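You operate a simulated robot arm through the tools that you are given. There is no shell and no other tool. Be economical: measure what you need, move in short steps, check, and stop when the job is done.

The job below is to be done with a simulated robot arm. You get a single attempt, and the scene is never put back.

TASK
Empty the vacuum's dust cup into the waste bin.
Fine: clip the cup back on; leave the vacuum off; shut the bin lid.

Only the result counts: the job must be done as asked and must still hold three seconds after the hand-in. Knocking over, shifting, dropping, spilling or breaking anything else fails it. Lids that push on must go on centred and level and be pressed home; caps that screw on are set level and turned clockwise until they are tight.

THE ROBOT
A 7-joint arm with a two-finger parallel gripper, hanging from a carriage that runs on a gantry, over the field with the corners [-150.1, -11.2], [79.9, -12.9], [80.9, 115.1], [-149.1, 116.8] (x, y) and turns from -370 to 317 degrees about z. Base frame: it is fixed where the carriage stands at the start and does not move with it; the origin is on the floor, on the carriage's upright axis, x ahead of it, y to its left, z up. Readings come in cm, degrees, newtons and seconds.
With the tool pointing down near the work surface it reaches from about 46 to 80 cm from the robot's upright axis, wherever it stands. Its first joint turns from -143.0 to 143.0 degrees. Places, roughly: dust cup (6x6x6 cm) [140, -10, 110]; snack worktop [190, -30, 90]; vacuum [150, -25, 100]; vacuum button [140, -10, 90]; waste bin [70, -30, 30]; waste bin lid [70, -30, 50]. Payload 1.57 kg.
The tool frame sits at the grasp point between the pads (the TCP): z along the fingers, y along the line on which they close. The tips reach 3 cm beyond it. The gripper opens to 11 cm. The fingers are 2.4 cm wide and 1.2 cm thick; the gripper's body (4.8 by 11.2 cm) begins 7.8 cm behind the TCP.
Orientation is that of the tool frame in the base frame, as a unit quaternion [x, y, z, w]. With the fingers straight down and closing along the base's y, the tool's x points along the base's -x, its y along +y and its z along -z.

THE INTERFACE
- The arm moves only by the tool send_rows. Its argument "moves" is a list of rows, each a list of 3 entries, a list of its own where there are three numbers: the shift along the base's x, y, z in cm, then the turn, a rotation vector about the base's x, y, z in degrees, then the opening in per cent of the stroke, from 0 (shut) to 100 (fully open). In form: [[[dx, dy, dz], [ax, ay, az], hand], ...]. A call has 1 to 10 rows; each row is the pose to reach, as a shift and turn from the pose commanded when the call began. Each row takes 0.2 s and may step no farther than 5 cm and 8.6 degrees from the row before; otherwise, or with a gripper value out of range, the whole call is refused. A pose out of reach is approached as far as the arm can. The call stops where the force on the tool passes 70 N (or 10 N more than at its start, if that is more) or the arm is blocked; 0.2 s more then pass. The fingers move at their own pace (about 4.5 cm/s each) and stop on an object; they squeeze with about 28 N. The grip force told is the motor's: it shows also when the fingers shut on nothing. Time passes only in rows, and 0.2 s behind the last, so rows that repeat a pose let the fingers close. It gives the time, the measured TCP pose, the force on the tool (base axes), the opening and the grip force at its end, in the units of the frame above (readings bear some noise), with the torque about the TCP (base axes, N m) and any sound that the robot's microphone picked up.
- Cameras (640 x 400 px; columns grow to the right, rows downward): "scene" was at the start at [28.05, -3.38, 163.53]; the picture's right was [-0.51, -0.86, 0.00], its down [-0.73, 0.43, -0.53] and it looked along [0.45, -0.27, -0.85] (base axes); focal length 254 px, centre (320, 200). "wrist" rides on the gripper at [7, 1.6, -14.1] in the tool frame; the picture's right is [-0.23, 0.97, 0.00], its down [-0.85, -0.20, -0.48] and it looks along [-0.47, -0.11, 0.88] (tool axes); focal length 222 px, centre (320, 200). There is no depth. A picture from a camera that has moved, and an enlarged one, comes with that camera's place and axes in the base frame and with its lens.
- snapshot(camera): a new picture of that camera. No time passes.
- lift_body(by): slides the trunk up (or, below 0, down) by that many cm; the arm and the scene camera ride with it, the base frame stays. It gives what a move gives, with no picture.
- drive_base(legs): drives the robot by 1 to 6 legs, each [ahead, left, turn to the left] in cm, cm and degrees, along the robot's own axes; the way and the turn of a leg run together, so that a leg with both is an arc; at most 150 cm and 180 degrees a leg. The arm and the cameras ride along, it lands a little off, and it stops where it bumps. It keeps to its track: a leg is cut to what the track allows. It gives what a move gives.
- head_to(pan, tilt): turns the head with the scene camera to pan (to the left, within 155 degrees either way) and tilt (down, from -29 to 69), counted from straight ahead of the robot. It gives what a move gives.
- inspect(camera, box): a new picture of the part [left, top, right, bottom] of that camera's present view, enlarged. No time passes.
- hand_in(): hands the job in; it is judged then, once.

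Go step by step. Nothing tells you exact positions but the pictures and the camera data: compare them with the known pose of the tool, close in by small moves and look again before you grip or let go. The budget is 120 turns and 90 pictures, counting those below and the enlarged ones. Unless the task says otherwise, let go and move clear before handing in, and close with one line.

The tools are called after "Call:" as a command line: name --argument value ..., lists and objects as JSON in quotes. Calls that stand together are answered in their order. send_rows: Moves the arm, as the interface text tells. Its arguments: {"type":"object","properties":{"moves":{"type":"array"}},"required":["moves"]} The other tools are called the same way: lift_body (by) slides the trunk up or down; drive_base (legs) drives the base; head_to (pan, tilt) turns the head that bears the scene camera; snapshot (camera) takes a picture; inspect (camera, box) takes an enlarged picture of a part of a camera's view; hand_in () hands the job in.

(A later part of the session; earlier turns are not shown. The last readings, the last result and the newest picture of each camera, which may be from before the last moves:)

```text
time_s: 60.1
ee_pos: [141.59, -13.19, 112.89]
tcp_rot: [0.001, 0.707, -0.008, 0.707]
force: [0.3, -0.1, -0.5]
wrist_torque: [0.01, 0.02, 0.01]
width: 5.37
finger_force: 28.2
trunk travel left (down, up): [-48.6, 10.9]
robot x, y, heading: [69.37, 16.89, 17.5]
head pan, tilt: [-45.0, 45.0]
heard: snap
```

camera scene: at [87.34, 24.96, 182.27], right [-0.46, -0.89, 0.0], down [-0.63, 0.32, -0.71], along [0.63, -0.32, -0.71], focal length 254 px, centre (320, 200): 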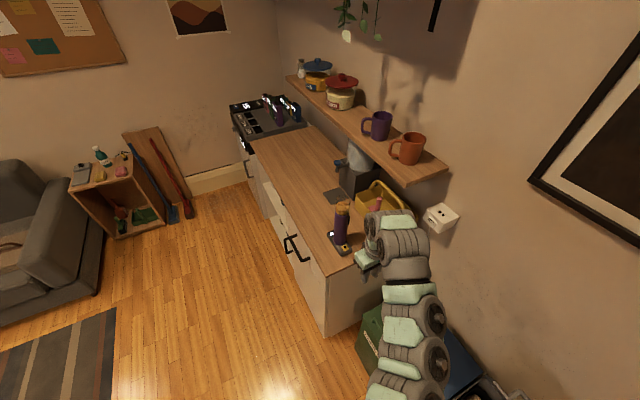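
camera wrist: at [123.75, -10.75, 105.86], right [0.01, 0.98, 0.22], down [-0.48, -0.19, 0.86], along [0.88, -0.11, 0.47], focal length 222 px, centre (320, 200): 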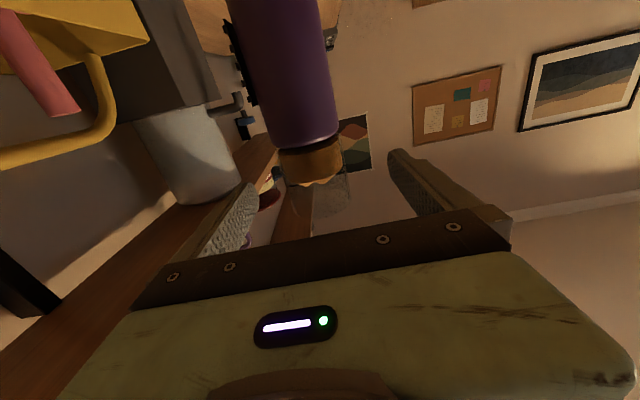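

Call:
inspect --camera "wrist" --box '[200, 60, 440, 240]'

Call:
inspect --camera "scene" --box '[310, 190, 390, 280]'

```text
2.22 times, centred on (320, 150) of wrist
camera zoom: at [127.28, -11.34, 105.97], right [0.01, 0.98, 0.22], down [-0.48, -0.19, 0.86], along [0.88, -0.11, 0.47], focal length 494 px, centre (320, 311)
```

zoom: 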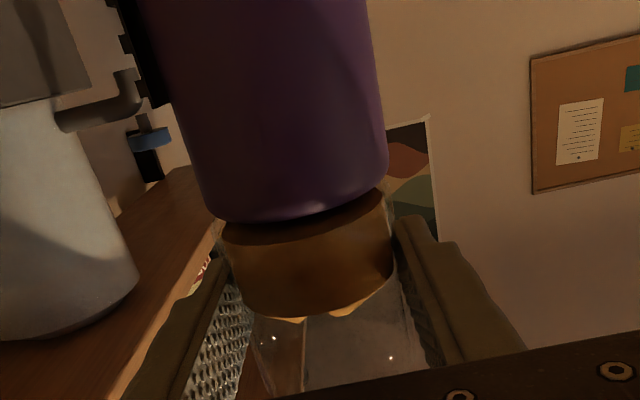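

```text
4.44 times, centred on (350, 235) of scene
camera zoom: at [97.27, 19.6, 182.27], right [-0.46, -0.89, 0.0], down [-0.63, 0.33, -0.71], along [0.63, -0.33, -0.71], focal length 1127 px, centre (187, 44)
```

zoom: 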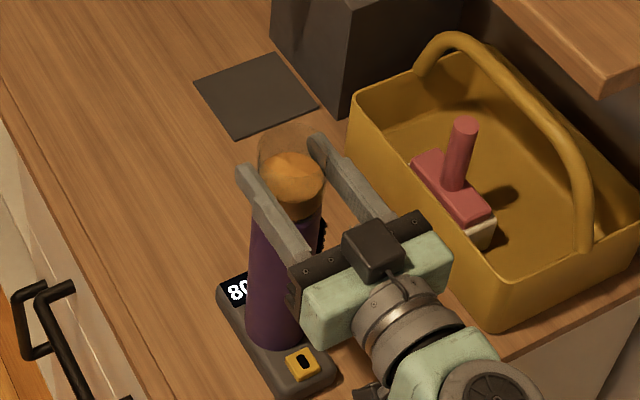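

The cup is held, and the snap suggests its clip has released. I'll note the docked TCP pose as (141.5, -13.1, 112.9) and lift it slowly straight up.

Call:
send_rows --moves '[[[0, 0, 0.5], [0, 0, 0], 20], [[0, 0, 1], [0, 0, 0], 20], [[0, 0, 1.5], [0, 0, 0], 20], [[0, 0, 2.5], [0, 0, 0], 20], [[0, 0, 4], [0, 0, 0], 20]]'

Call:
inspect --camera "wrist" --box '[200, 60, 440, 240]'

```text
time_s: 61.4
ee_pos: [141.33, -13.16, 116.95]
tcp_rot: [-0.001, 0.707, -0.007, 0.707]
force: [0.0, 0.5, 0.0]
wrist_torque: [0.04, -0.03, -0.02]
width: 5.35
finger_force: 27.6
trunk travel left (down, up): [-48.6, 10.9]
robot x, y, heading: [68.85, 16.97, 17.4]
head pan, tilt: [-45.0, 45.0]
```

```text
2.22 times, centred on (320, 150) of wrist
camera zoom: at [127.08, -11.37, 110.02], right [0.01, 0.98, 0.22], down [-0.48, -0.19, 0.86], along [0.88, -0.11, 0.47], focal length 494 px, centre (320, 311)
```

zoom: 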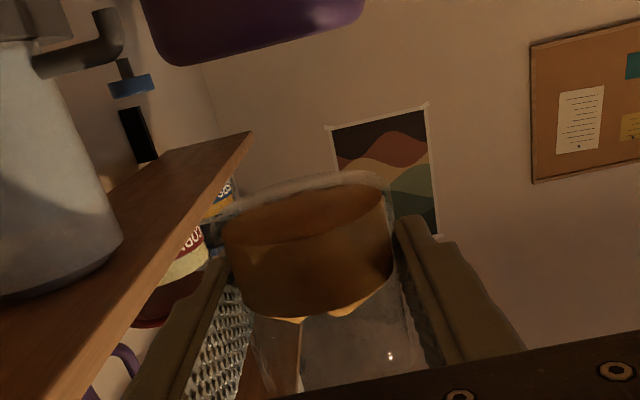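

The cup is off and level, with its floor at the bottom. I'll raise a little, then drive so the cup comes over the open bin.

Call:
lift_body --by 6

Call:
drive_base --legs '[[-37, 6.5, 0], [-37, 6.4, 0]]'

Call:
head_to --pan -48 --tilt 55

Call:
snapshot --camera "scene"

```text
time_s: 62.4
ee_pos: [141.25, -13.14, 122.95]
tcp_rot: [0.0, 0.707, -0.007, 0.707]
force: [0.5, -0.1, -0.5]
wrist_torque: [-0.02, 0.03, -0.01]
width: 5.37
finger_force: 28.4
trunk travel left (down, up): [-54.6, 4.9]
robot x, y, heading: [69.09, 16.71, 17.6]
head pan, tilt: [-45.0, 45.0]
```

```text
time_s: 66.7
ee_pos: [66.71, -22.47, 123.1]
tcp_rot: [-0.002, 0.707, -0.004, 0.707]
force: [0.2, 0.1, 0.0]
wrist_torque: [0.04, 0.02, 0.02]
width: 5.34
finger_force: 28.1
trunk travel left (down, up): [-54.6, 4.9]
robot x, y, heading: [-5.78, 6.85, 17.9]
head pan, tilt: [-45.0, 45.0]
```

```text
time_s: 67.5
ee_pos: [66.67, -22.49, 123.02]
tcp_rot: [-0.003, 0.707, -0.004, 0.707]
force: [0.2, 0.7, -0.7]
wrist_torque: [0.01, -0.01, 0.0]
width: 5.37
finger_force: 28.1
trunk travel left (down, up): [-54.6, 4.9]
robot x, y, heading: [-6.17, 7.12, 17.9]
head pan, tilt: [-48.0, 55.0]
```

```text
49 pictures are left
camera scene: at [21.53, 10.12, 186.93], right [-0.5, -0.86, 0.0], down [-0.71, 0.41, -0.57], along [0.5, -0.29, -0.82], focal length 254 px, centre (320, 200)
```

scene: 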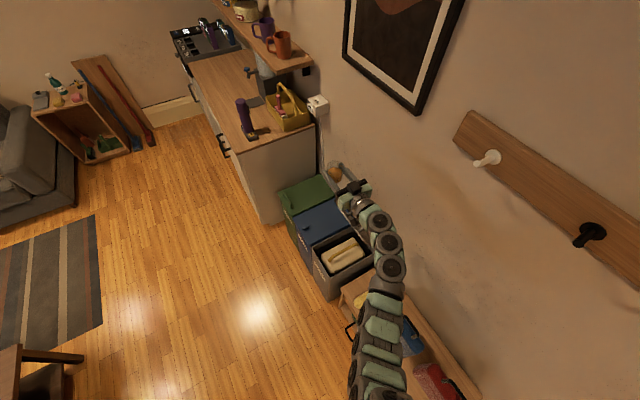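

TCP is above the bin. I'll lower the trunk in two stages and check clearance to the lid and bench.

Call:
lift_body --by -35

Call:
snapshot --camera "scene"

Call:
snapshot --camera "wrist"

```text
time_s: 70.9
ee_pos: [66.7, -22.52, 88.05]
tcp_rot: [-0.002, 0.707, -0.005, 0.707]
force: [-0.1, -0.7, -1.1]
wrist_torque: [-0.03, -0.04, 0.02]
width: 5.35
finger_force: 28.0
trunk travel left (down, up): [-19.6, 39.9]
robot x, y, heading: [-5.76, 7.28, 17.6]
head pan, tilt: [-48.0, 55.0]
```

```text
48 pictures are left
camera scene: at [21.53, 10.12, 151.93], right [-0.5, -0.86, 0.0], down [-0.71, 0.41, -0.57], along [0.5, -0.29, -0.82], focal length 254 px, centre (320, 200)
```

scene: 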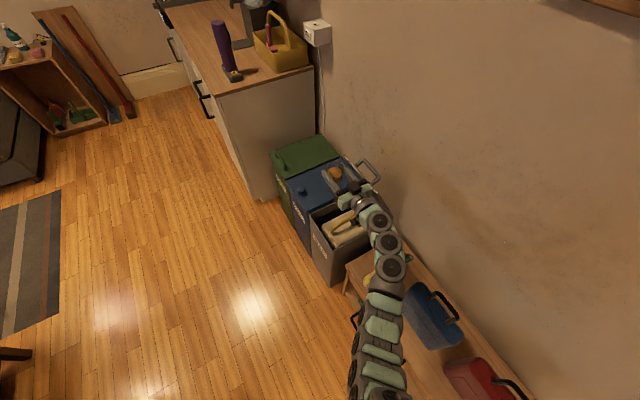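

```text
47 pictures are left
camera wrist: at [52.52, -20.75, 81.0], right [0.0, 0.98, 0.22], down [-0.48, -0.19, 0.86], along [0.88, -0.11, 0.47], focal length 222 px, centre (320, 200)
```

wrist: 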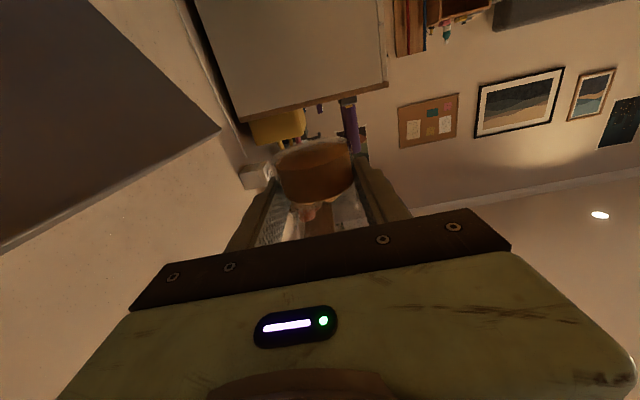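

There's clear space around the cup. I'll lower the rest of the way and begin the roll.

Call:
lift_body --by -19

Call:
send_rows --moves '[[[0, 0.3, -1], [8, 0, 0], 20], [[0, 0.3, -1], [16, 0, 0], 20], [[0, 0.3, -1], [24, 0, 0], 20], [[0, 0.3, -1], [32, 0, 0], 20]]'

Call:
snapshot --camera "scene"

```text
time_s: 73.0
ee_pos: [66.7, -22.47, 69.05]
tcp_rot: [-0.003, 0.707, -0.005, 0.707]
force: [-0.6, -0.5, -0.6]
wrist_torque: [-0.02, 0.01, 0.03]
width: 5.36
finger_force: 28.0
trunk travel left (down, up): [-0.6, 58.9]
robot x, y, heading: [-5.9, 6.83, 18.0]
head pan, tilt: [-48.0, 55.0]
```

```text
time_s: 74.0
ee_pos: [66.73, -22.09, 68.03]
tcp_rot: [0.194, 0.681, 0.19, 0.68]
force: [-0.6, 0.2, -1.2]
wrist_torque: [-0.01, 0.02, 0.02]
width: 5.35
finger_force: 28.2
trunk travel left (down, up): [-0.6, 58.9]
robot x, y, heading: [-5.69, 6.94, 17.8]
head pan, tilt: [-48.0, 55.0]
```

```text
46 pictures are left
camera scene: at [21.53, 10.12, 132.93], right [-0.5, -0.86, 0.0], down [-0.71, 0.41, -0.57], along [0.5, -0.29, -0.82], focal length 254 px, centre (320, 200)
```

scene: 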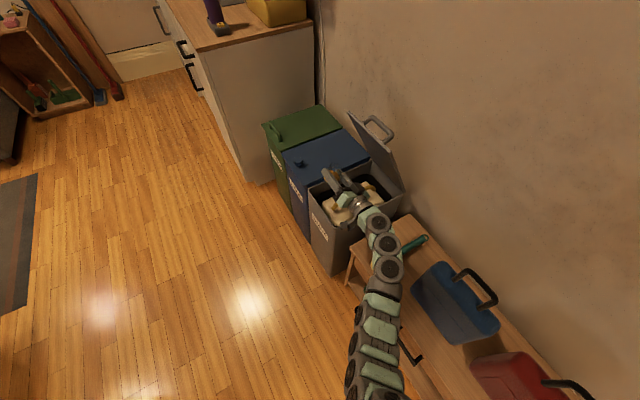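

Call:
inspect --camera "scene" --box '[280, 130, 420, 250]'

```text
3.33 times, centred on (350, 190) of scene
camera zoom: at [21.53, 10.12, 132.93], right [-0.5, -0.86, 0.0], down [-0.71, 0.41, -0.57], along [0.5, -0.29, -0.82], focal length 845 px, centre (220, 233)
```

zoom: 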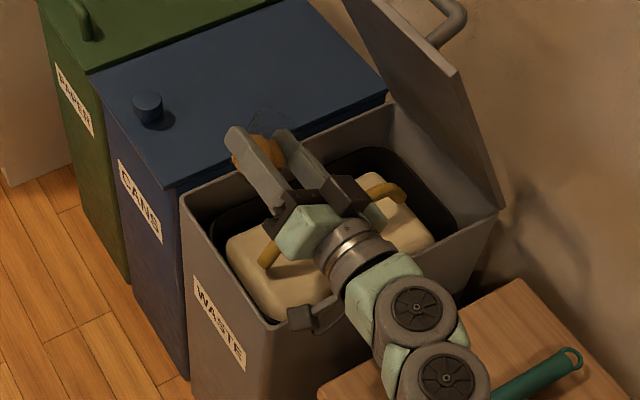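

The cup is centred over the bin in x, and the opening runs from about y = -17 to -45. I'll shift slightly towards its middle and roll to upside down.

Call:
send_rows --moves '[[[0, -1, -1], [8, 0, 0], 20], [[0, -2, -1], [16, 0, 0], 20], [[0, -3, -1], [24, 0, 0], 20], [[0, -4, -1], [32, 0, 0], 20], [[0, -4, -1], [40, 0, 0], 20], [[0, -4, -1], [48, 0, 0], 20], [[0, -4, -1], [56, 0, 0], 20], [[0, -4, -1], [64, 0, 0], 20], [[0, -4, -1], [72, 0, 0], 20]]'

Call:
inspect --camera "scene" --box '[280, 130, 420, 250]'

```text
time_s: 76.0
ee_pos: [66.76, -26.23, 66.85]
tcp_rot: [0.556, 0.439, 0.554, 0.438]
force: [-0.3, -0.5, -0.6]
wrist_torque: [0.03, 0.0, 0.0]
width: 5.36
finger_force: 28.3
trunk travel left (down, up): [-0.6, 58.9]
robot x, y, heading: [-5.92, 6.7, 18.0]
head pan, tilt: [-48.0, 55.0]
```

```text
3.33 times, centred on (350, 190) of scene
camera zoom: at [21.53, 10.12, 132.93], right [-0.5, -0.86, 0.0], down [-0.71, 0.41, -0.57], along [0.5, -0.29, -0.82], focal length 845 px, centre (220, 233)
```

zoom: 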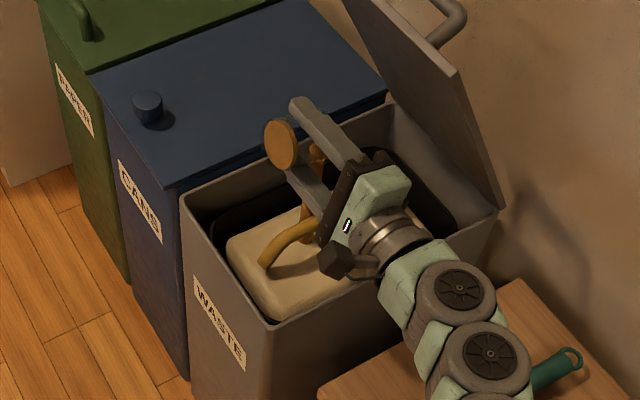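

Dust is streaming out into the bin at 104° of roll. I'll keep rolling to fully inverted and hold.

Call:
send_rows --moves '[[[0, 0, 0], [8, 0, 0], 20], [[0, 0, 0], [16, 0, 0], 20], [[0, 0, 0], [24, 0, 0], 20], [[0, 0, 0], [32, 0, 0], 20], [[0, 0, 0], [40, 0, 0], 20], [[0, 0, 0], [48, 0, 0], 20], [[0, 0, 0], [56, 0, 0], 20], [[0, 0, 0], [64, 0, 0], 20], [[0, 0, 0], [72, 0, 0], 20], [[0, 0, 0], [72, 0, 0], 20]]'

Call:
inspect --camera "scene" --box '[280, 130, 420, 250]'

Call:
snapshot --camera "wrist"

```text
time_s: 78.2
ee_pos: [66.7, -26.12, 66.94]
tcp_rot: [0.707, 0.029, 0.707, 0.026]
force: [-0.2, 0.0, -0.5]
wrist_torque: [-0.05, 0.0, 0.03]
width: 5.36
finger_force: 27.9
trunk travel left (down, up): [-0.6, 58.9]
robot x, y, heading: [-6.03, 6.88, 17.5]
head pan, tilt: [-48.0, 55.0]
```

```text
3.33 times, centred on (350, 190) of scene
camera zoom: at [21.53, 10.12, 132.93], right [-0.5, -0.86, 0.0], down [-0.71, 0.41, -0.57], along [0.5, -0.29, -0.82], focal length 845 px, centre (220, 233)
```

zoom: 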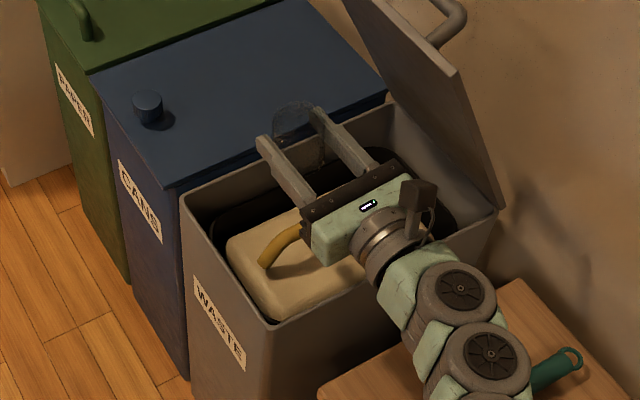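

```text
42 pictures are left
camera wrist: at [52.53, -27.15, 73.99], right [0.0, -0.99, -0.15], down [-0.48, 0.13, -0.87], along [0.88, 0.07, -0.47], focal length 222 px, centre (320, 200)
```

wrist: 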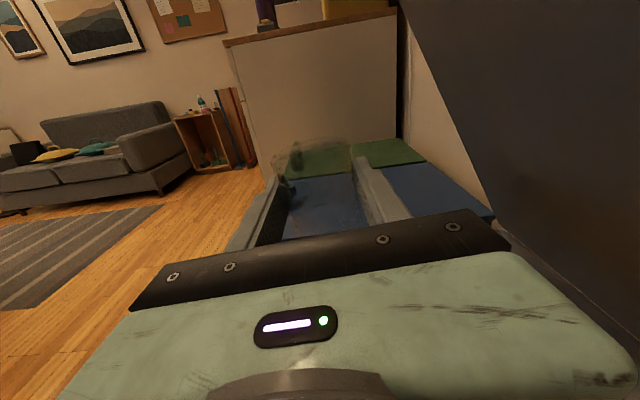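

The cup is empty. I'll roll it back upright.

Call:
send_rows --moves '[[[0, 0, 0], [-8.5, 0, 0], 20], [[0, 0, 0], [-17, 0, 0], 20], [[0, 0, 0], [-25.5, 0, 0], 20], [[0, 0, 0], [-34, 0, 0], 20], [[0, 0, 0], [-42.5, 0, 0], 20], [[0, 0, 0], [-51, 0, 0], 20], [[0, 0, 0], [-59.5, 0, 0], 20], [[0, 0, 0], [-68, 0, 0], 20], [[0, 0, 0], [-76.5, 0, 0], 20], [[0, 0, 0], [-85, 0, 0], 20]]'

Call:
send_rows --moves '[[[0, 0.5, 0], [-8.5, 0, 0], 20], [[0, 1, 0], [-17, 0, 0], 20], [[0, 1.5, 0], [-25.5, 0, 0], 20], [[0, 2, 0], [-34, 0, 0], 20], [[0, 2.5, 0], [-42.5, 0, 0], 20], [[0, 3, 0], [-51, 0, 0], 20], [[0, 3.5, 0], [-59.5, 0, 0], 20], [[0, 3.5, 0], [-68, 0, 0], 20], [[0, 3.5, 0], [-76.5, 0, 0], 20], [[0, 3.5, 0], [-85, 0, 0], 20]]'

Call:
send_rows --moves '[[[0, 0, 0], [-6, 0, 0], 20], [[0, 0, 0], [-6, 0, 0], 20]]'

Call:
lift_body --by 54

Call:
snapshot --camera "wrist"

Call:
snapshot --camera "scene"

```text
time_s: 80.3
ee_pos: [66.75, -26.12, 66.94]
tcp_rot: [0.503, 0.5, 0.5, 0.497]
force: [-0.1, 0.2, 0.2]
wrist_torque: [0.0, 0.01, 0.03]
width: 5.36
finger_force: 27.8
trunk travel left (down, up): [-0.6, 58.9]
robot x, y, heading: [-5.46, 6.76, 17.7]
head pan, tilt: [-48.0, 55.0]
```

```text
time_s: 82.5
ee_pos: [66.83, -22.6, 67.06]
tcp_rot: [0.034, 0.706, 0.031, 0.706]
force: [0.2, -0.1, -0.2]
wrist_torque: [0.01, -0.01, 0.01]
width: 5.35
finger_force: 27.8
trunk travel left (down, up): [-0.6, 58.9]
robot x, y, heading: [-5.68, 7.3, 17.7]
head pan, tilt: [-48.0, 55.0]
```

```text
time_s: 83.2
ee_pos: [66.73, -22.64, 67.05]
tcp_rot: [-0.003, 0.707, -0.005, 0.707]
force: [-0.3, -0.3, 0.0]
wrist_torque: [0.0, -0.02, -0.02]
width: 5.36
finger_force: 28.1
trunk travel left (down, up): [-0.6, 58.9]
robot x, y, heading: [-5.89, 7.23, 17.8]
head pan, tilt: [-48.0, 55.0]
```

```text
refused: 54 is not a number from -40 to 40
```

```text
41 pictures are left
camera wrist: at [52.56, -20.93, 60.04], right [0.0, 0.98, 0.22], down [-0.48, -0.19, 0.86], along [0.88, -0.11, 0.47], focal length 222 px, centre (320, 200)
```

wrist: 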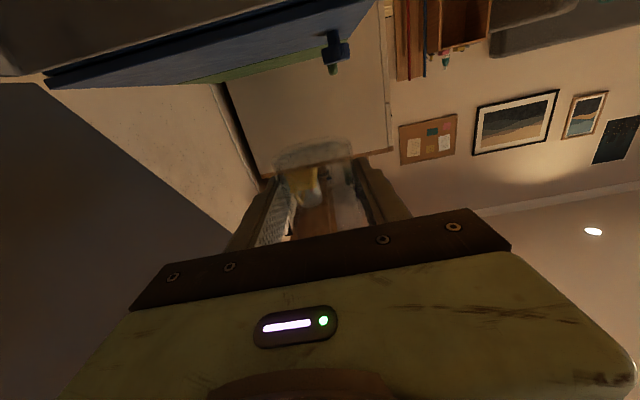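

```text
40 pictures are left
camera scene: at [21.53, 10.12, 132.93], right [-0.5, -0.86, 0.0], down [-0.71, 0.41, -0.57], along [0.5, -0.29, -0.82], focal length 254 px, centre (320, 200)
```

scene: 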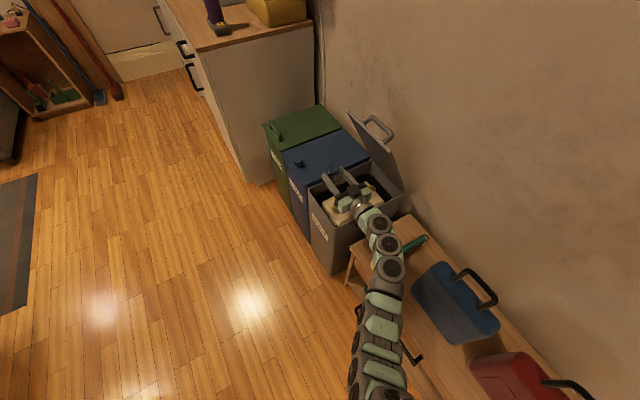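

The cup is upright and empty and the lid still stands open. I'll lift high and drive back to the vacuum.

Call:
lift_body --by 28

Call:
lift_body --by 28

Call:
drive_base --legs '[[71.4, -13, 0]]'

Call:
head_to --pan -45 --tilt 45

Call:
snapshot --camera "wrist"

Call:
inspect --camera "scene" --box '[290, 160, 430, 280]'

```text
time_s: 86.0
ee_pos: [66.69, -22.62, 94.86]
tcp_rot: [-0.002, 0.707, -0.005, 0.707]
force: [0.0, -0.6, 0.1]
wrist_torque: [-0.02, 0.02, 0.0]
width: 5.34
finger_force: 27.7
trunk travel left (down, up): [-28.6, 30.9]
robot x, y, heading: [-5.9, 7.14, 17.9]
head pan, tilt: [-48.0, 55.0]
```

```text
time_s: 88.8
ee_pos: [66.76, -22.68, 123.04]
tcp_rot: [-0.003, 0.707, -0.005, 0.707]
force: [0.3, -0.6, -0.5]
wrist_torque: [-0.01, 0.02, 0.0]
width: 5.37
finger_force: 27.7
trunk travel left (down, up): [-56.6, 2.9]
robot x, y, heading: [-5.81, 6.82, 17.7]
head pan, tilt: [-48.0, 55.0]
```

```text
time_s: 92.7
ee_pos: [138.26, -12.29, 122.87]
tcp_rot: [-0.006, 0.707, -0.002, 0.707]
force: [1.0, -0.8, -0.5]
wrist_torque: [-0.01, -0.02, 0.03]
width: 5.34
finger_force: 28.2
trunk travel left (down, up): [-56.6, 2.9]
robot x, y, heading: [65.47, 16.33, 18.1]
head pan, tilt: [-48.0, 55.0]
```

```text
time_s: 93.5
ee_pos: [138.24, -12.34, 123.05]
tcp_rot: [-0.005, 0.707, -0.002, 0.707]
force: [-0.2, 0.5, -0.5]
wrist_torque: [0.0, -0.02, 0.0]
width: 5.37
finger_force: 28.6
trunk travel left (down, up): [-56.6, 2.9]
robot x, y, heading: [65.45, 16.64, 18.3]
head pan, tilt: [-45.0, 45.0]
```

```text
39 pictures are left
camera wrist: at [124.05, -10.75, 116.05], right [0.0, 0.98, 0.22], down [-0.48, -0.19, 0.86], along [0.88, -0.1, 0.47], focal length 222 px, centre (320, 200)
```

wrist: 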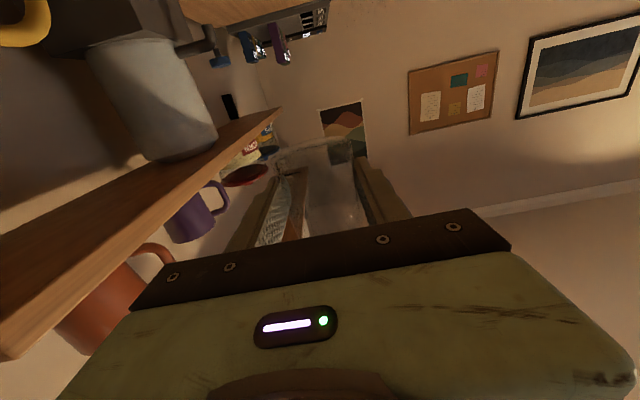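

```text
3.33 times, centred on (360, 220) of scene
camera zoom: at [93.78, 19.97, 190.27], right [-0.45, -0.89, 0.0], down [-0.63, 0.32, -0.71], along [0.63, -0.32, -0.71], focal length 845 px, centre (187, 133)
```

zoom: 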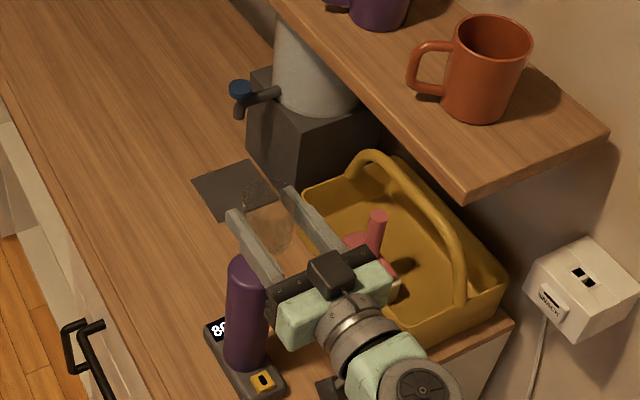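

I recorded the docked pose as (141.4, -13.15, 112.9). I'm 3.1 cm short in x and 0.85 in y, so I'll align at this height first and take readings.

Call:
send_rows --moves '[[[1.5, -0.4, 0], [0, 0, -0.4], 20], [[3.15, -0.84, 0], [0, 0, -0.7], 20], [[3.15, -0.84, -2], [0, 0, -0.7], 20], [[3.15, -0.84, -4], [0, 0, -0.7], 20], [[3.15, -0.84, -5], [0, 0, -0.7], 20], [[3.15, -0.84, -5], [0, 0, -0.7], 20]]'

Call:
inspect --camera "wrist" --box '[200, 60, 440, 240]'

Call:
inspect --camera "scene" --box '[310, 190, 390, 280]'

```text
time_s: 94.9
ee_pos: [141.49, -13.22, 117.98]
tcp_rot: [0.0, 0.707, -0.007, 0.707]
force: [0.8, 0.3, -0.1]
wrist_torque: [-0.03, -0.01, 0.03]
width: 5.36
finger_force: 28.1
trunk travel left (down, up): [-56.6, 2.9]
robot x, y, heading: [65.75, 16.6, 18.1]
head pan, tilt: [-45.0, 45.0]
```

```text
2.22 times, centred on (320, 150) of wrist
camera zoom: at [127.27, -11.49, 111.0], right [0.01, 0.98, 0.22], down [-0.48, -0.19, 0.86], along [0.88, -0.11, 0.47], focal length 494 px, centre (320, 311)
```

zoom: 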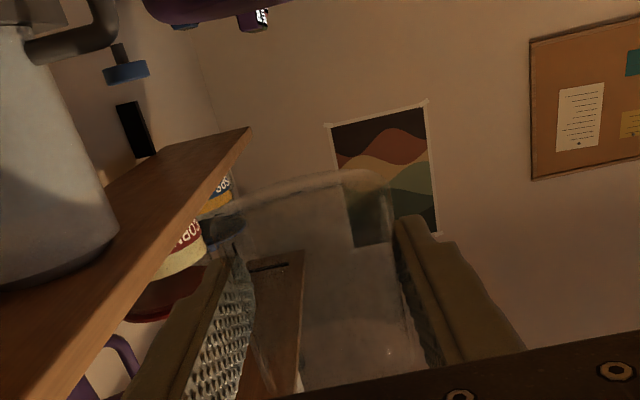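

```text
4.44 times, centred on (350, 235) of scene
camera zoom: at [93.78, 19.97, 190.27], right [-0.45, -0.89, 0.0], down [-0.63, 0.32, -0.71], along [0.63, -0.32, -0.71], focal length 1127 px, centre (187, 44)
```

zoom: 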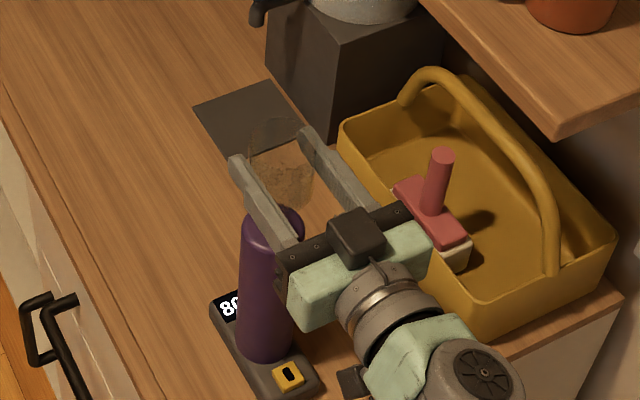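

The camera pose gives a precise match: x agrees, y is 0.15 too low, and 5.0 cm remains to descend. I'll go down gently.

Call:
send_rows --moves '[[[0, 0.15, -1.5], [0, 0, 0], 20], [[0, 0.15, -3], [0, 0, 0], 20], [[0, 0.15, -4], [0, 0, 0], 20], [[0, 0.15, -4.5], [0, 0, 0], 20], [[0, 0.15, -4.8], [0, 0, 0], 20], [[0, 0.15, -5.0], [0, 0, 0], 20], [[0, 0.15, -5.0], [0, 0, 0], 20]]'

Call:
inspect --camera "wrist" --box '[200, 60, 440, 240]'

```text
time_s: 96.5
ee_pos: [141.42, -13.05, 113.19]
tcp_rot: [-0.001, 0.707, -0.007, 0.707]
force: [-0.2, 0.4, -0.3]
wrist_torque: [-0.03, 0.0, -0.02]
width: 5.38
finger_force: 28.5
trunk travel left (down, up): [-56.6, 2.9]
robot x, y, heading: [65.6, 16.58, 18.3]
head pan, tilt: [-45.0, 45.0]
```

```text
2.22 times, centred on (320, 150) of wrist
camera zoom: at [127.24, -11.3, 106.09], right [0.01, 0.98, 0.22], down [-0.48, -0.19, 0.86], along [0.88, -0.11, 0.47], focal length 494 px, centre (320, 311)
```

zoom: 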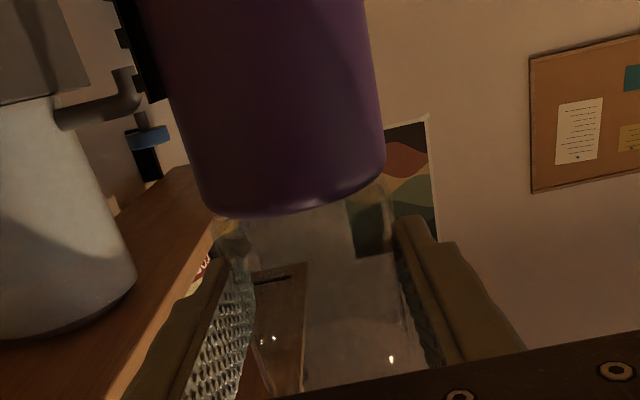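

It's nearly seated, with no snap yet. I'll press down in small steps.

Call:
send_rows --moves '[[[0.04, -0.04, -0.12], [0, 0, 0], 20], [[0.04, -0.04, -0.25], [0, 0, 0], 20], [[0.04, -0.04, -0.4], [0, 0, 0], 20], [[0.04, -0.04, -0.55], [0, 0, 0], 20]]'

```text
time_s: 97.5
ee_pos: [141.64, -13.05, 112.7]
tcp_rot: [-0.002, 0.706, -0.006, 0.708]
force: [-1.1, 1.2, 15.8]
wrist_torque: [0.32, -0.08, -0.01]
width: 5.36
finger_force: 27.9
trunk travel left (down, up): [-56.6, 2.9]
robot x, y, heading: [65.93, 16.47, 18.1]
head pan, tilt: [-45.0, 45.0]
```

Call:
send_rows --moves '[[[0, 0, -0.25], [0, 0, 0], 20], [[0, 0, -0.5], [0, 0, 0], 20], [[0, 0, -0.75], [0, 0, 0], 20], [[0, 0, -0.75], [0, 0, 0], 20]]'

Call:
inspect --camera "wrist" --box '[200, 60, 440, 240]'

```text
time_s: 98.5
ee_pos: [141.65, -12.99, 111.85]
tcp_rot: [-0.002, 0.706, -0.006, 0.708]
force: [-0.1, 0.9, 18.3]
wrist_torque: [0.32, -0.13, 0.0]
width: 5.37
finger_force: 27.9
trunk travel left (down, up): [-56.6, 2.9]
robot x, y, heading: [65.59, 16.85, 18.2]
head pan, tilt: [-45.0, 45.0]
```

```text
2.22 times, centred on (320, 150) of wrist
camera zoom: at [127.47, -11.31, 104.96], right [0.01, 0.98, 0.22], down [-0.48, -0.19, 0.86], along [0.88, -0.11, 0.47], focal length 494 px, centre (320, 311)
```

zoom: 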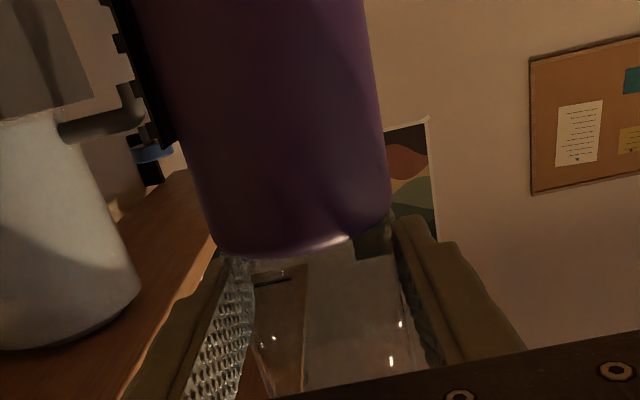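

The fingers have slid down the cup at about 18 N, so the friction grip can't press it home. I'll release, back off and check how it sits, then press on the rim from above.

Call:
send_rows --moves '[[[0, 0, 0], [0, 0, 0], 55], [[0, 0, 0], [0, 0, 0], 65], [[0, 0, 0], [0, 0, 0], 70], [[0, 0, 0], [0, 0, 0], 70]]'

Call:
inspect --camera "wrist" --box '[200, 60, 440, 240]'

Call:
inspect --camera "scene" --box '[310, 190, 390, 280]'

```text
time_s: 99.5
ee_pos: [141.5, -13.02, 111.8]
tcp_rot: [-0.002, 0.707, -0.006, 0.707]
force: [0.6, -0.8, 0.4]
wrist_torque: [0.02, 0.0, 0.01]
width: 7.69
finger_force: 0.0
trunk travel left (down, up): [-56.6, 2.9]
robot x, y, heading: [65.4, 16.65, 18.6]
head pan, tilt: [-45.0, 45.0]
```

```text
2.22 times, centred on (320, 150) of wrist
camera zoom: at [127.25, -11.24, 104.79], right [0.01, 0.98, 0.22], down [-0.48, -0.19, 0.86], along [0.88, -0.11, 0.47], focal length 494 px, centre (320, 311)
```

zoom: 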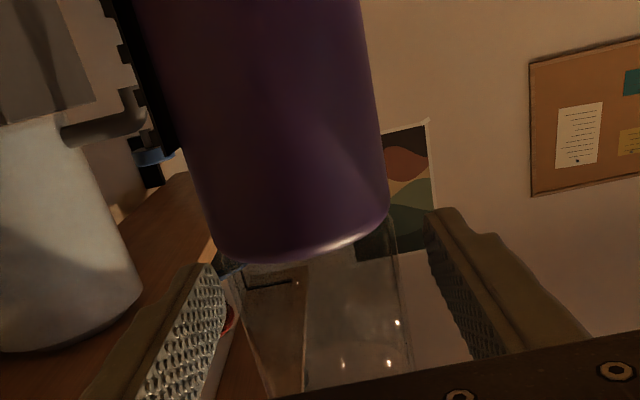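

```text
4.44 times, centred on (350, 235) of scene
camera zoom: at [93.78, 19.97, 190.27], right [-0.45, -0.89, 0.0], down [-0.63, 0.32, -0.71], along [0.63, -0.32, -0.71], focal length 1127 px, centre (187, 44)
```

zoom: 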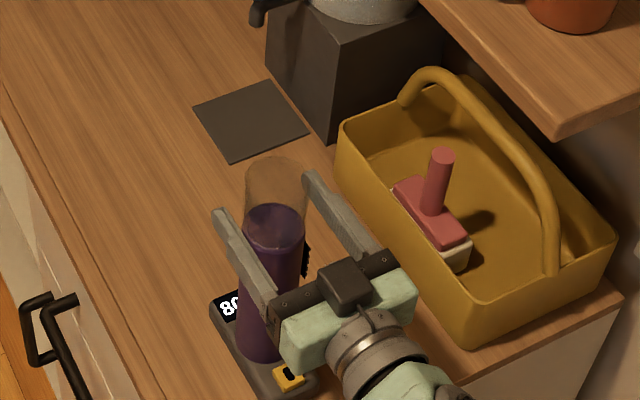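

The cup sits centred on the body. I'll back out, close the fingers and come over the rim.

Call:
send_rows --moves '[[[-4, 0, 0], [0, 0, 0], 75], [[-8, 0, 0], [0, 0, 0], 75], [[-10.5, 0, 2], [0, 0, 0], 75], [[-10.5, 0, 6], [0, 0, 0], 40], [[-10.5, 0, 9.5], [0, 0, 0], 0], [[-10.5, 0, 9.5], [0, 0, 0], 0], [[-10.5, 0, 9.5], [0, 0, 0], 0]]'

Call:
snapshot --camera "wrist"

Call:
inspect --camera "scene" --box '[310, 190, 390, 280]'

```text
time_s: 101.1
ee_pos: [131.01, -12.95, 121.1]
tcp_rot: [0.0, 0.707, -0.006, 0.707]
force: [-0.4, -0.5, 0.3]
wrist_torque: [-0.03, 0.02, 0.01]
width: 0.0
finger_force: 1.8
trunk travel left (down, up): [-56.6, 2.9]
robot x, y, heading: [65.55, 16.37, 18.1]
head pan, tilt: [-45.0, 45.0]
```

```text
31 pictures are left
camera wrist: at [116.73, -11.21, 114.15], right [0.01, 0.98, 0.22], down [-0.48, -0.19, 0.86], along [0.88, -0.11, 0.47], focal length 222 px, centre (320, 200)
```

wrist: 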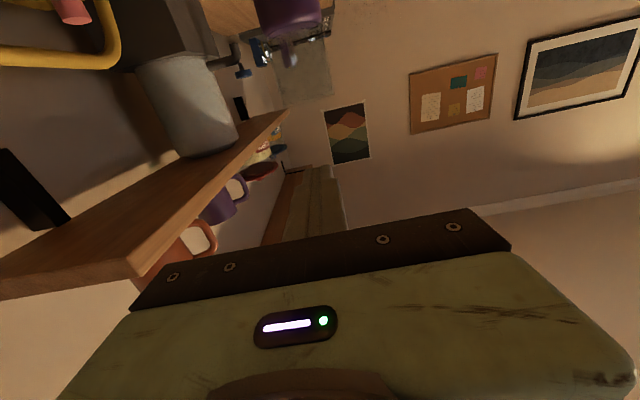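

```text
4.44 times, centred on (350, 235) of scene
camera zoom: at [93.78, 19.97, 190.27], right [-0.45, -0.89, 0.0], down [-0.63, 0.32, -0.71], along [0.63, -0.32, -0.71], focal length 1127 px, centre (187, 44)
```

zoom: 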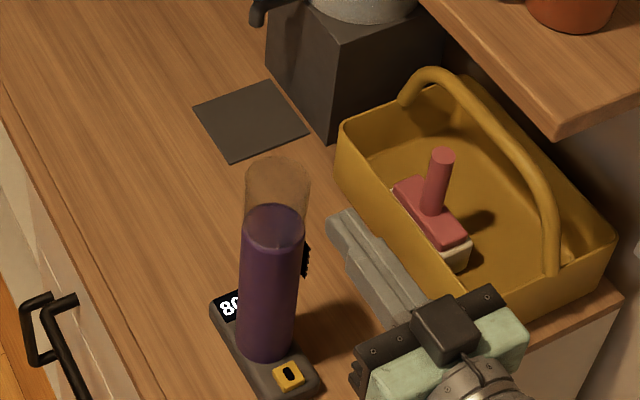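

The cup sits straight. I'll bring the closed fingers over its centre and press down in small steps.

Call:
send_rows --moves '[[[3.5, 0, 0], [0, 0, 0], 0], [[7, 0, 0], [0, 0, 0], 0], [[10.7, -0.1, 0], [0, 0, 0], 0], [[10.7, -0.1, -1.5], [0, 0, 0], 0], [[10.7, -0.1, -2.5], [0, 0, 0], 0], [[10.7, -0.1, -2.5], [0, 0, 0], 0]]'

Call:
inspect --camera "wrist" --box '[200, 60, 440, 240]'

Call:
inspect --camera "scene" --box '[310, 190, 390, 280]'

```text
time_s: 102.5
ee_pos: [141.68, -13.26, 118.6]
tcp_rot: [0.0, 0.707, -0.007, 0.707]
force: [-0.1, -0.8, -0.9]
wrist_torque: [0.03, 0.0, -0.02]
width: 0.0
finger_force: 21.6
trunk travel left (down, up): [-56.6, 2.9]
robot x, y, heading: [65.64, 16.51, 18.2]
head pan, tilt: [-45.0, 45.0]
```

```text
2.22 times, centred on (320, 150) of wrist
camera zoom: at [127.5, -11.49, 111.6], right [0.01, 0.98, 0.22], down [-0.48, -0.19, 0.86], along [0.88, -0.11, 0.47], focal length 494 px, centre (320, 311)
```

zoom: 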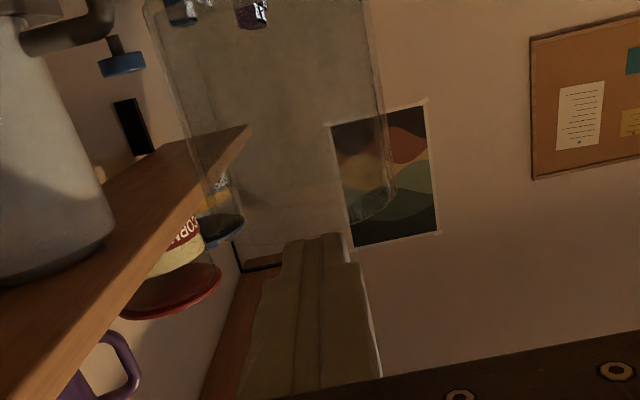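

```text
4.44 times, centred on (350, 235) of scene
camera zoom: at [93.78, 19.97, 190.27], right [-0.45, -0.89, 0.0], down [-0.63, 0.32, -0.71], along [0.63, -0.32, -0.71], focal length 1127 px, centre (187, 44)
```

zoom: 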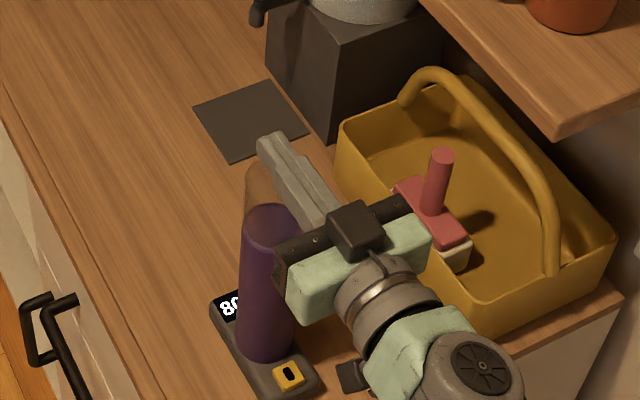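

The fingers are centred over the rim, which is at about z = 116. I'll press.

Call:
send_rows --moves '[[[0, 0.1, -0.6], [0, 0, 0], 0], [[0, 0.1, -1.2], [0, 0, 0], 0], [[0, 0.1, -1.6], [0, 0, 0], 0], [[0, 0.1, -2.0], [0, 0, 0], 0]]'

```text
time_s: 103.5
ee_pos: [141.74, -13.13, 117.1]
tcp_rot: [-0.001, 0.705, -0.007, 0.709]
force: [-6.5, 2.5, 18.3]
wrist_torque: [0.14, 0.37, -0.01]
width: 0.0
finger_force: 21.5
trunk travel left (down, up): [-56.6, 2.9]
robot x, y, heading: [65.62, 16.78, 18.3]
head pan, tilt: [-45.0, 45.0]
```

Contact is on the near rim side only, going by the torque. I'll pitch the tips down slightly to load both sides, and press harder.

Call:
send_rows --moves '[[[0, 0, 0.2], [0, 1.5, 0], 0], [[0, 0, -0.2], [0, 1.5, 0], 0], [[0, 0, -0.6], [0, 1.5, 0], 0], [[0, 0, -1.0], [0, 1.5, 0], 0]]'

```text
time_s: 104.5
ee_pos: [142.12, -13.2, 116.97]
tcp_rot: [-0.002, 0.708, -0.005, 0.706]
force: [0.2, -1.4, 16.1]
wrist_torque: [0.04, 0.14, -0.03]
width: 0.03
finger_force: 21.8
trunk travel left (down, up): [-56.6, 2.9]
robot x, y, heading: [65.27, 16.37, 18.3]
head pan, tilt: [-45.0, 45.0]
stopped in row 4: the force on the tool passed its limit at 75 N (the readings are from after the stop); the commanded pose is now the measured one
```

The press reached 75 N with no snap heard. I'll lift off and look closely at how the cup sits.

Call:
send_rows --moves '[[[0, 0, 1.5], [0, -1.5, 0], 0], [[0, 0, 3.5], [0, -1.5, 0], 0], [[-4, 0, 3.5], [0, -1.5, 0], 0], [[-8, 0, 3.5], [0, -1.5, 0], 0], [[-11, 0, 1], [0, -1.5, 0], 0], [[-11, 0, -2], [0, -1.5, 0], 0], [[-11, 0, -5], [0, -1.5, 0], 0], [[-11, 0, -5], [0, -1.5, 0], 0]]'

Call:
inspect --camera "wrist" --box '[230, 50, 370, 180]'

Call:
inspect --camera "scene" --box '[320, 190, 380, 240]'

```text
time_s: 106.3
ee_pos: [130.75, -13.05, 111.6]
tcp_rot: [-0.002, 0.702, -0.005, 0.712]
force: [0.2, 0.1, 0.7]
wrist_torque: [-0.01, -0.02, -0.01]
width: 0.01
finger_force: 21.4
trunk travel left (down, up): [-56.6, 2.9]
robot x, y, heading: [65.32, 16.72, 18.1]
head pan, tilt: [-45.0, 45.0]
```

```text
3.08 times, centred on (300, 115) of wrist
camera zoom: at [116.63, -11.37, 104.45], right [0.0, 0.98, 0.22], down [-0.49, -0.19, 0.85], along [0.87, -0.11, 0.48], focal length 684 px, centre (382, 462)
```

zoom: 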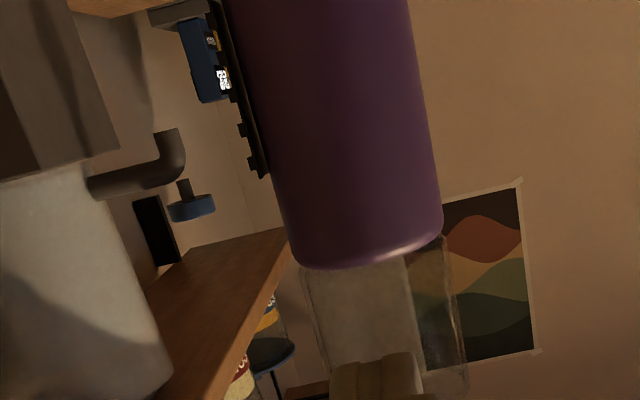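

```text
8.00 times, centred on (350, 215) of scene
camera zoom: at [93.75, 19.98, 190.27], right [-0.45, -0.89, 0.0], down [-0.63, 0.32, -0.71], along [0.63, -0.32, -0.71], focal length 2029 px, centre (80, 80)
```

zoom: 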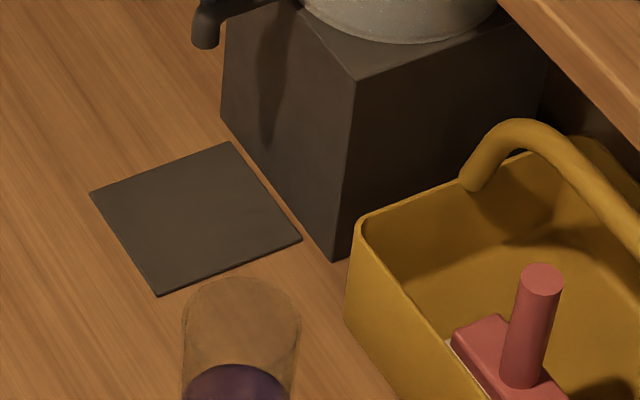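

The cup looks straight. To judge the seating exactly, I'll return the open hand to the pre-grip pose and compare with the earlier picture.

Call:
send_rows --moves '[[[0, 0, 1.3], [0, 0.8, 0], 70], [[0, 0, 1.3], [0, 0.8, 0], 70], [[0, 0, 1.3], [0, 0.8, 0], 70], [[0, 0, 1.3], [0, 0.8, 0], 70], [[0, 0, 1.3], [0, 0.8, 0], 70], [[4, 0, 1.3], [0, 0.8, 0], 70], [[8, 0, 1.3], [0, 0.8, 0], 70], [[10.7, 0, 1.3], [0, 0.8, 0], 70], [[10.7, 0, 1.3], [0, 0.8, 0], 70]]'

Call:
inspect --camera "wrist" --box '[200, 60, 440, 240]'

```text
time_s: 108.3
ee_pos: [141.55, -13.21, 113.09]
tcp_rot: [-0.002, 0.707, -0.005, 0.707]
force: [-0.2, 0.1, -0.7]
wrist_torque: [0.0, 0.01, 0.0]
width: 7.72
finger_force: 0.1
trunk travel left (down, up): [-56.6, 2.9]
robot x, y, heading: [65.45, 16.84, 18.0]
head pan, tilt: [-45.0, 45.0]
```

```text
2.22 times, centred on (320, 150) of wrist
camera zoom: at [127.32, -11.46, 105.95], right [0.0, 0.98, 0.22], down [-0.48, -0.19, 0.86], along [0.88, -0.11, 0.47], focal length 494 px, centre (320, 311)
```

zoom: 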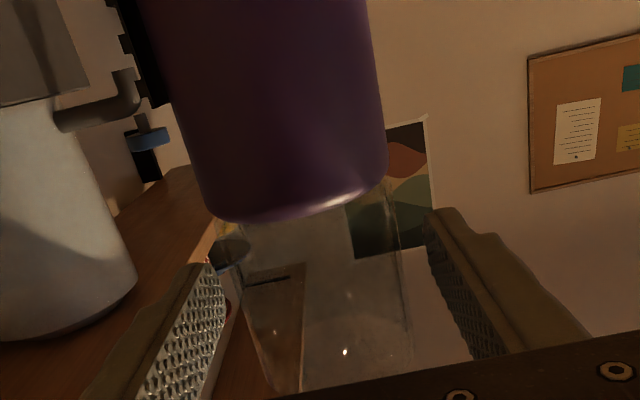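

The view matches the pre-grip picture, so the cup is at its home pose. To learn whether it is clipped, I'll nudge it very lightly sideways with one finger and read the force.

Call:
send_rows --moves '[[[0, 0.6, 0], [0, 0, 0], 70], [[0, 1.0, 0], [0, 0, 0], 70], [[0, 1.15, 0], [0, 0, 0], 70], [[0, 1.25, 0], [0, 0, 0], 70], [[0, 1.25, 0], [0, 0, 0], 70]]'

```text
time_s: 109.5
ee_pos: [141.41, -11.87, 112.87]
tcp_rot: [-0.002, 0.707, -0.005, 0.708]
force: [-0.2, 0.3, -0.1]
wrist_torque: [0.01, 0.01, 0.0]
width: 7.7
finger_force: 0.2
trunk travel left (down, up): [-56.6, 2.9]
robot x, y, heading: [65.91, 16.67, 18.1]
head pan, tilt: [-45.0, 45.0]
```

Call:
send_rows --moves '[[[0, 0.07, 0], [0, 0, 0], 70], [[0, 0.14, 0], [0, 0, 0], 70], [[0, 0.14, 0], [0, 0, 0], 70]]'

Call:
inspect --camera "wrist" --box '[200, 60, 440, 240]'

```text
time_s: 110.3
ee_pos: [141.47, -11.72, 112.96]
tcp_rot: [-0.001, 0.707, -0.006, 0.708]
force: [0.6, 0.4, 0.7]
wrist_torque: [0.0, -0.01, -0.04]
width: 7.7
finger_force: 0.2
trunk travel left (down, up): [-56.6, 2.9]
robot x, y, heading: [65.19, 16.73, 18.0]
head pan, tilt: [-45.0, 45.0]
```

```text
2.22 times, centred on (320, 150) of wrist
camera zoom: at [127.33, -10.08, 105.93], right [0.0, 0.98, 0.22], down [-0.48, -0.19, 0.86], along [0.88, -0.11, 0.47], focal length 494 px, centre (320, 311)
```

zoom: 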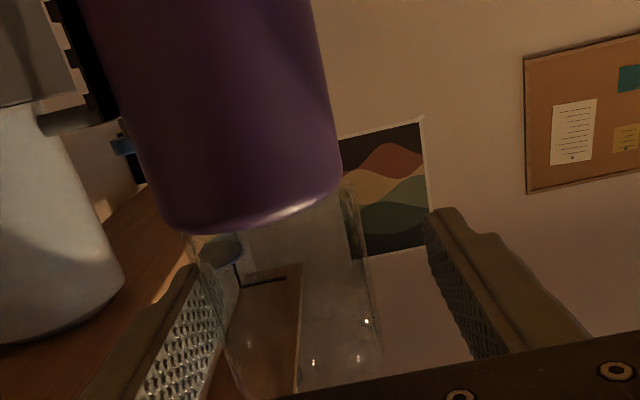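

Call:
send_rows --moves '[[[0, 0.08, 0], [0, 0, 0], 70], [[0, 0.16, 0], [0, 0, 0], 70], [[0, 0.16, 0], [0, 0, 0], 70]]'

```text
time_s: 111.1
ee_pos: [141.59, -11.66, 113.02]
tcp_rot: [-0.002, 0.707, -0.005, 0.707]
force: [-0.9, 0.4, -0.2]
wrist_torque: [0.0, -0.02, 0.01]
width: 7.69
finger_force: 0.1
trunk travel left (down, up): [-56.6, 2.9]
robot x, y, heading: [65.16, 16.27, 18.1]
head pan, tilt: [-45.0, 45.0]
```

Call:
send_rows --moves '[[[0, 0.1, 0], [0, 0, 0], 70], [[0, 0.2, 0], [0, 0, 0], 70], [[0, 0.2, 0], [0, 0, 0], 70]]'

Call:
inspect --camera "wrist" --box '[200, 60, 440, 240]'

```text
time_s: 111.9
ee_pos: [141.39, -11.28, 112.88]
tcp_rot: [-0.002, 0.707, -0.006, 0.707]
force: [0.7, -0.2, 0.0]
wrist_torque: [0.02, 0.03, 0.01]
width: 7.7
finger_force: 0.1
trunk travel left (down, up): [-56.6, 2.9]
robot x, y, heading: [65.72, 16.86, 18.3]
head pan, tilt: [-45.0, 45.0]
```

```text
2.22 times, centred on (320, 150) of wrist
camera zoom: at [127.3, -9.61, 105.86], right [0.0, 0.98, 0.22], down [-0.48, -0.19, 0.86], along [0.88, -0.11, 0.47], focal length 494 px, centre (320, 311)
```

zoom: 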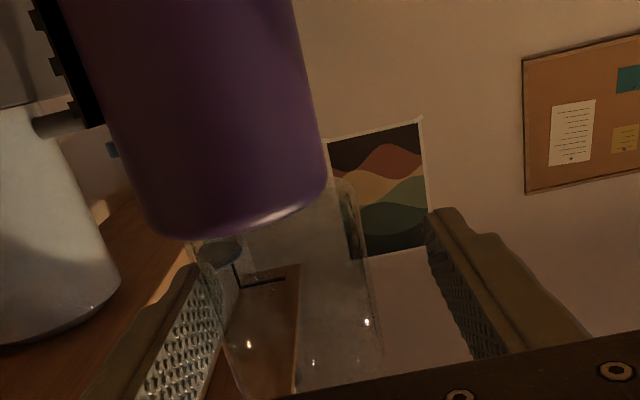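

The cup slid along with the finger, so it is not clipped yet. I'll re-centre it by closing at the home y, reopen, back off and check its x alignment against the body.

Call:
send_rows --moves '[[[0, -0.8, 0.1], [0, 0, 0], 70], [[0, -1.66, 0.1], [0, 0, 0], 70], [[0, -1.66, 0.1], [0, 0, 0], 50], [[0, -1.66, 0.1], [0, 0, 0], 40], [[0, -1.66, 0.1], [0, 0, 0], 40], [[0, -1.66, 0.1], [0, 0, 0], 60], [[0, -1.66, 0.1], [0, 0, 0], 75], [[0, -1.66, 0.1], [0, 0, 0], 75]]'

Call:
send_rows --moves '[[[-4, 0, 0], [0, 0, 0], 75], [[-8, 0, 0], [0, 0, 0], 75], [[-11, 0, 0], [0, 0, 0], 75], [[-14, 0, 0], [0, 0, 0], 75], [[-14, 0, 0], [0, 0, 0], 75]]'

Call:
inspect --camera "scene" --box '[310, 205, 390, 275]'

```text
time_s: 113.7
ee_pos: [141.57, -13.05, 113.09]
tcp_rot: [-0.002, 0.707, -0.006, 0.708]
force: [-0.4, -0.8, 0.2]
wrist_torque: [0.01, 0.0, 0.05]
width: 8.26
finger_force: 0.1
trunk travel left (down, up): [-56.6, 2.9]
robot x, y, heading: [65.28, 16.45, 18.2]
head pan, tilt: [-45.0, 45.0]
```

```text
time_s: 114.9
ee_pos: [127.54, -12.93, 112.98]
tcp_rot: [-0.002, 0.707, -0.006, 0.707]
force: [-1.1, 0.6, 0.4]
wrist_torque: [-0.02, 0.0, 0.0]
width: 8.24
finger_force: 0.0
trunk travel left (down, up): [-56.6, 2.9]
robot x, y, heading: [65.35, 16.19, 18.1]
head pan, tilt: [-45.0, 45.0]
```

```text
5.71 times, centred on (350, 240) of scene
camera zoom: at [93.75, 19.98, 190.27], right [-0.45, -0.89, 0.0], down [-0.63, 0.32, -0.71], along [0.63, -0.32, -0.71], focal length 1449 px, centre (149, -29)
```

zoom: 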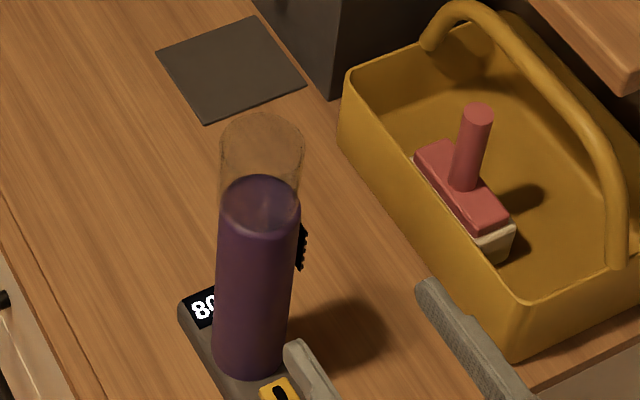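

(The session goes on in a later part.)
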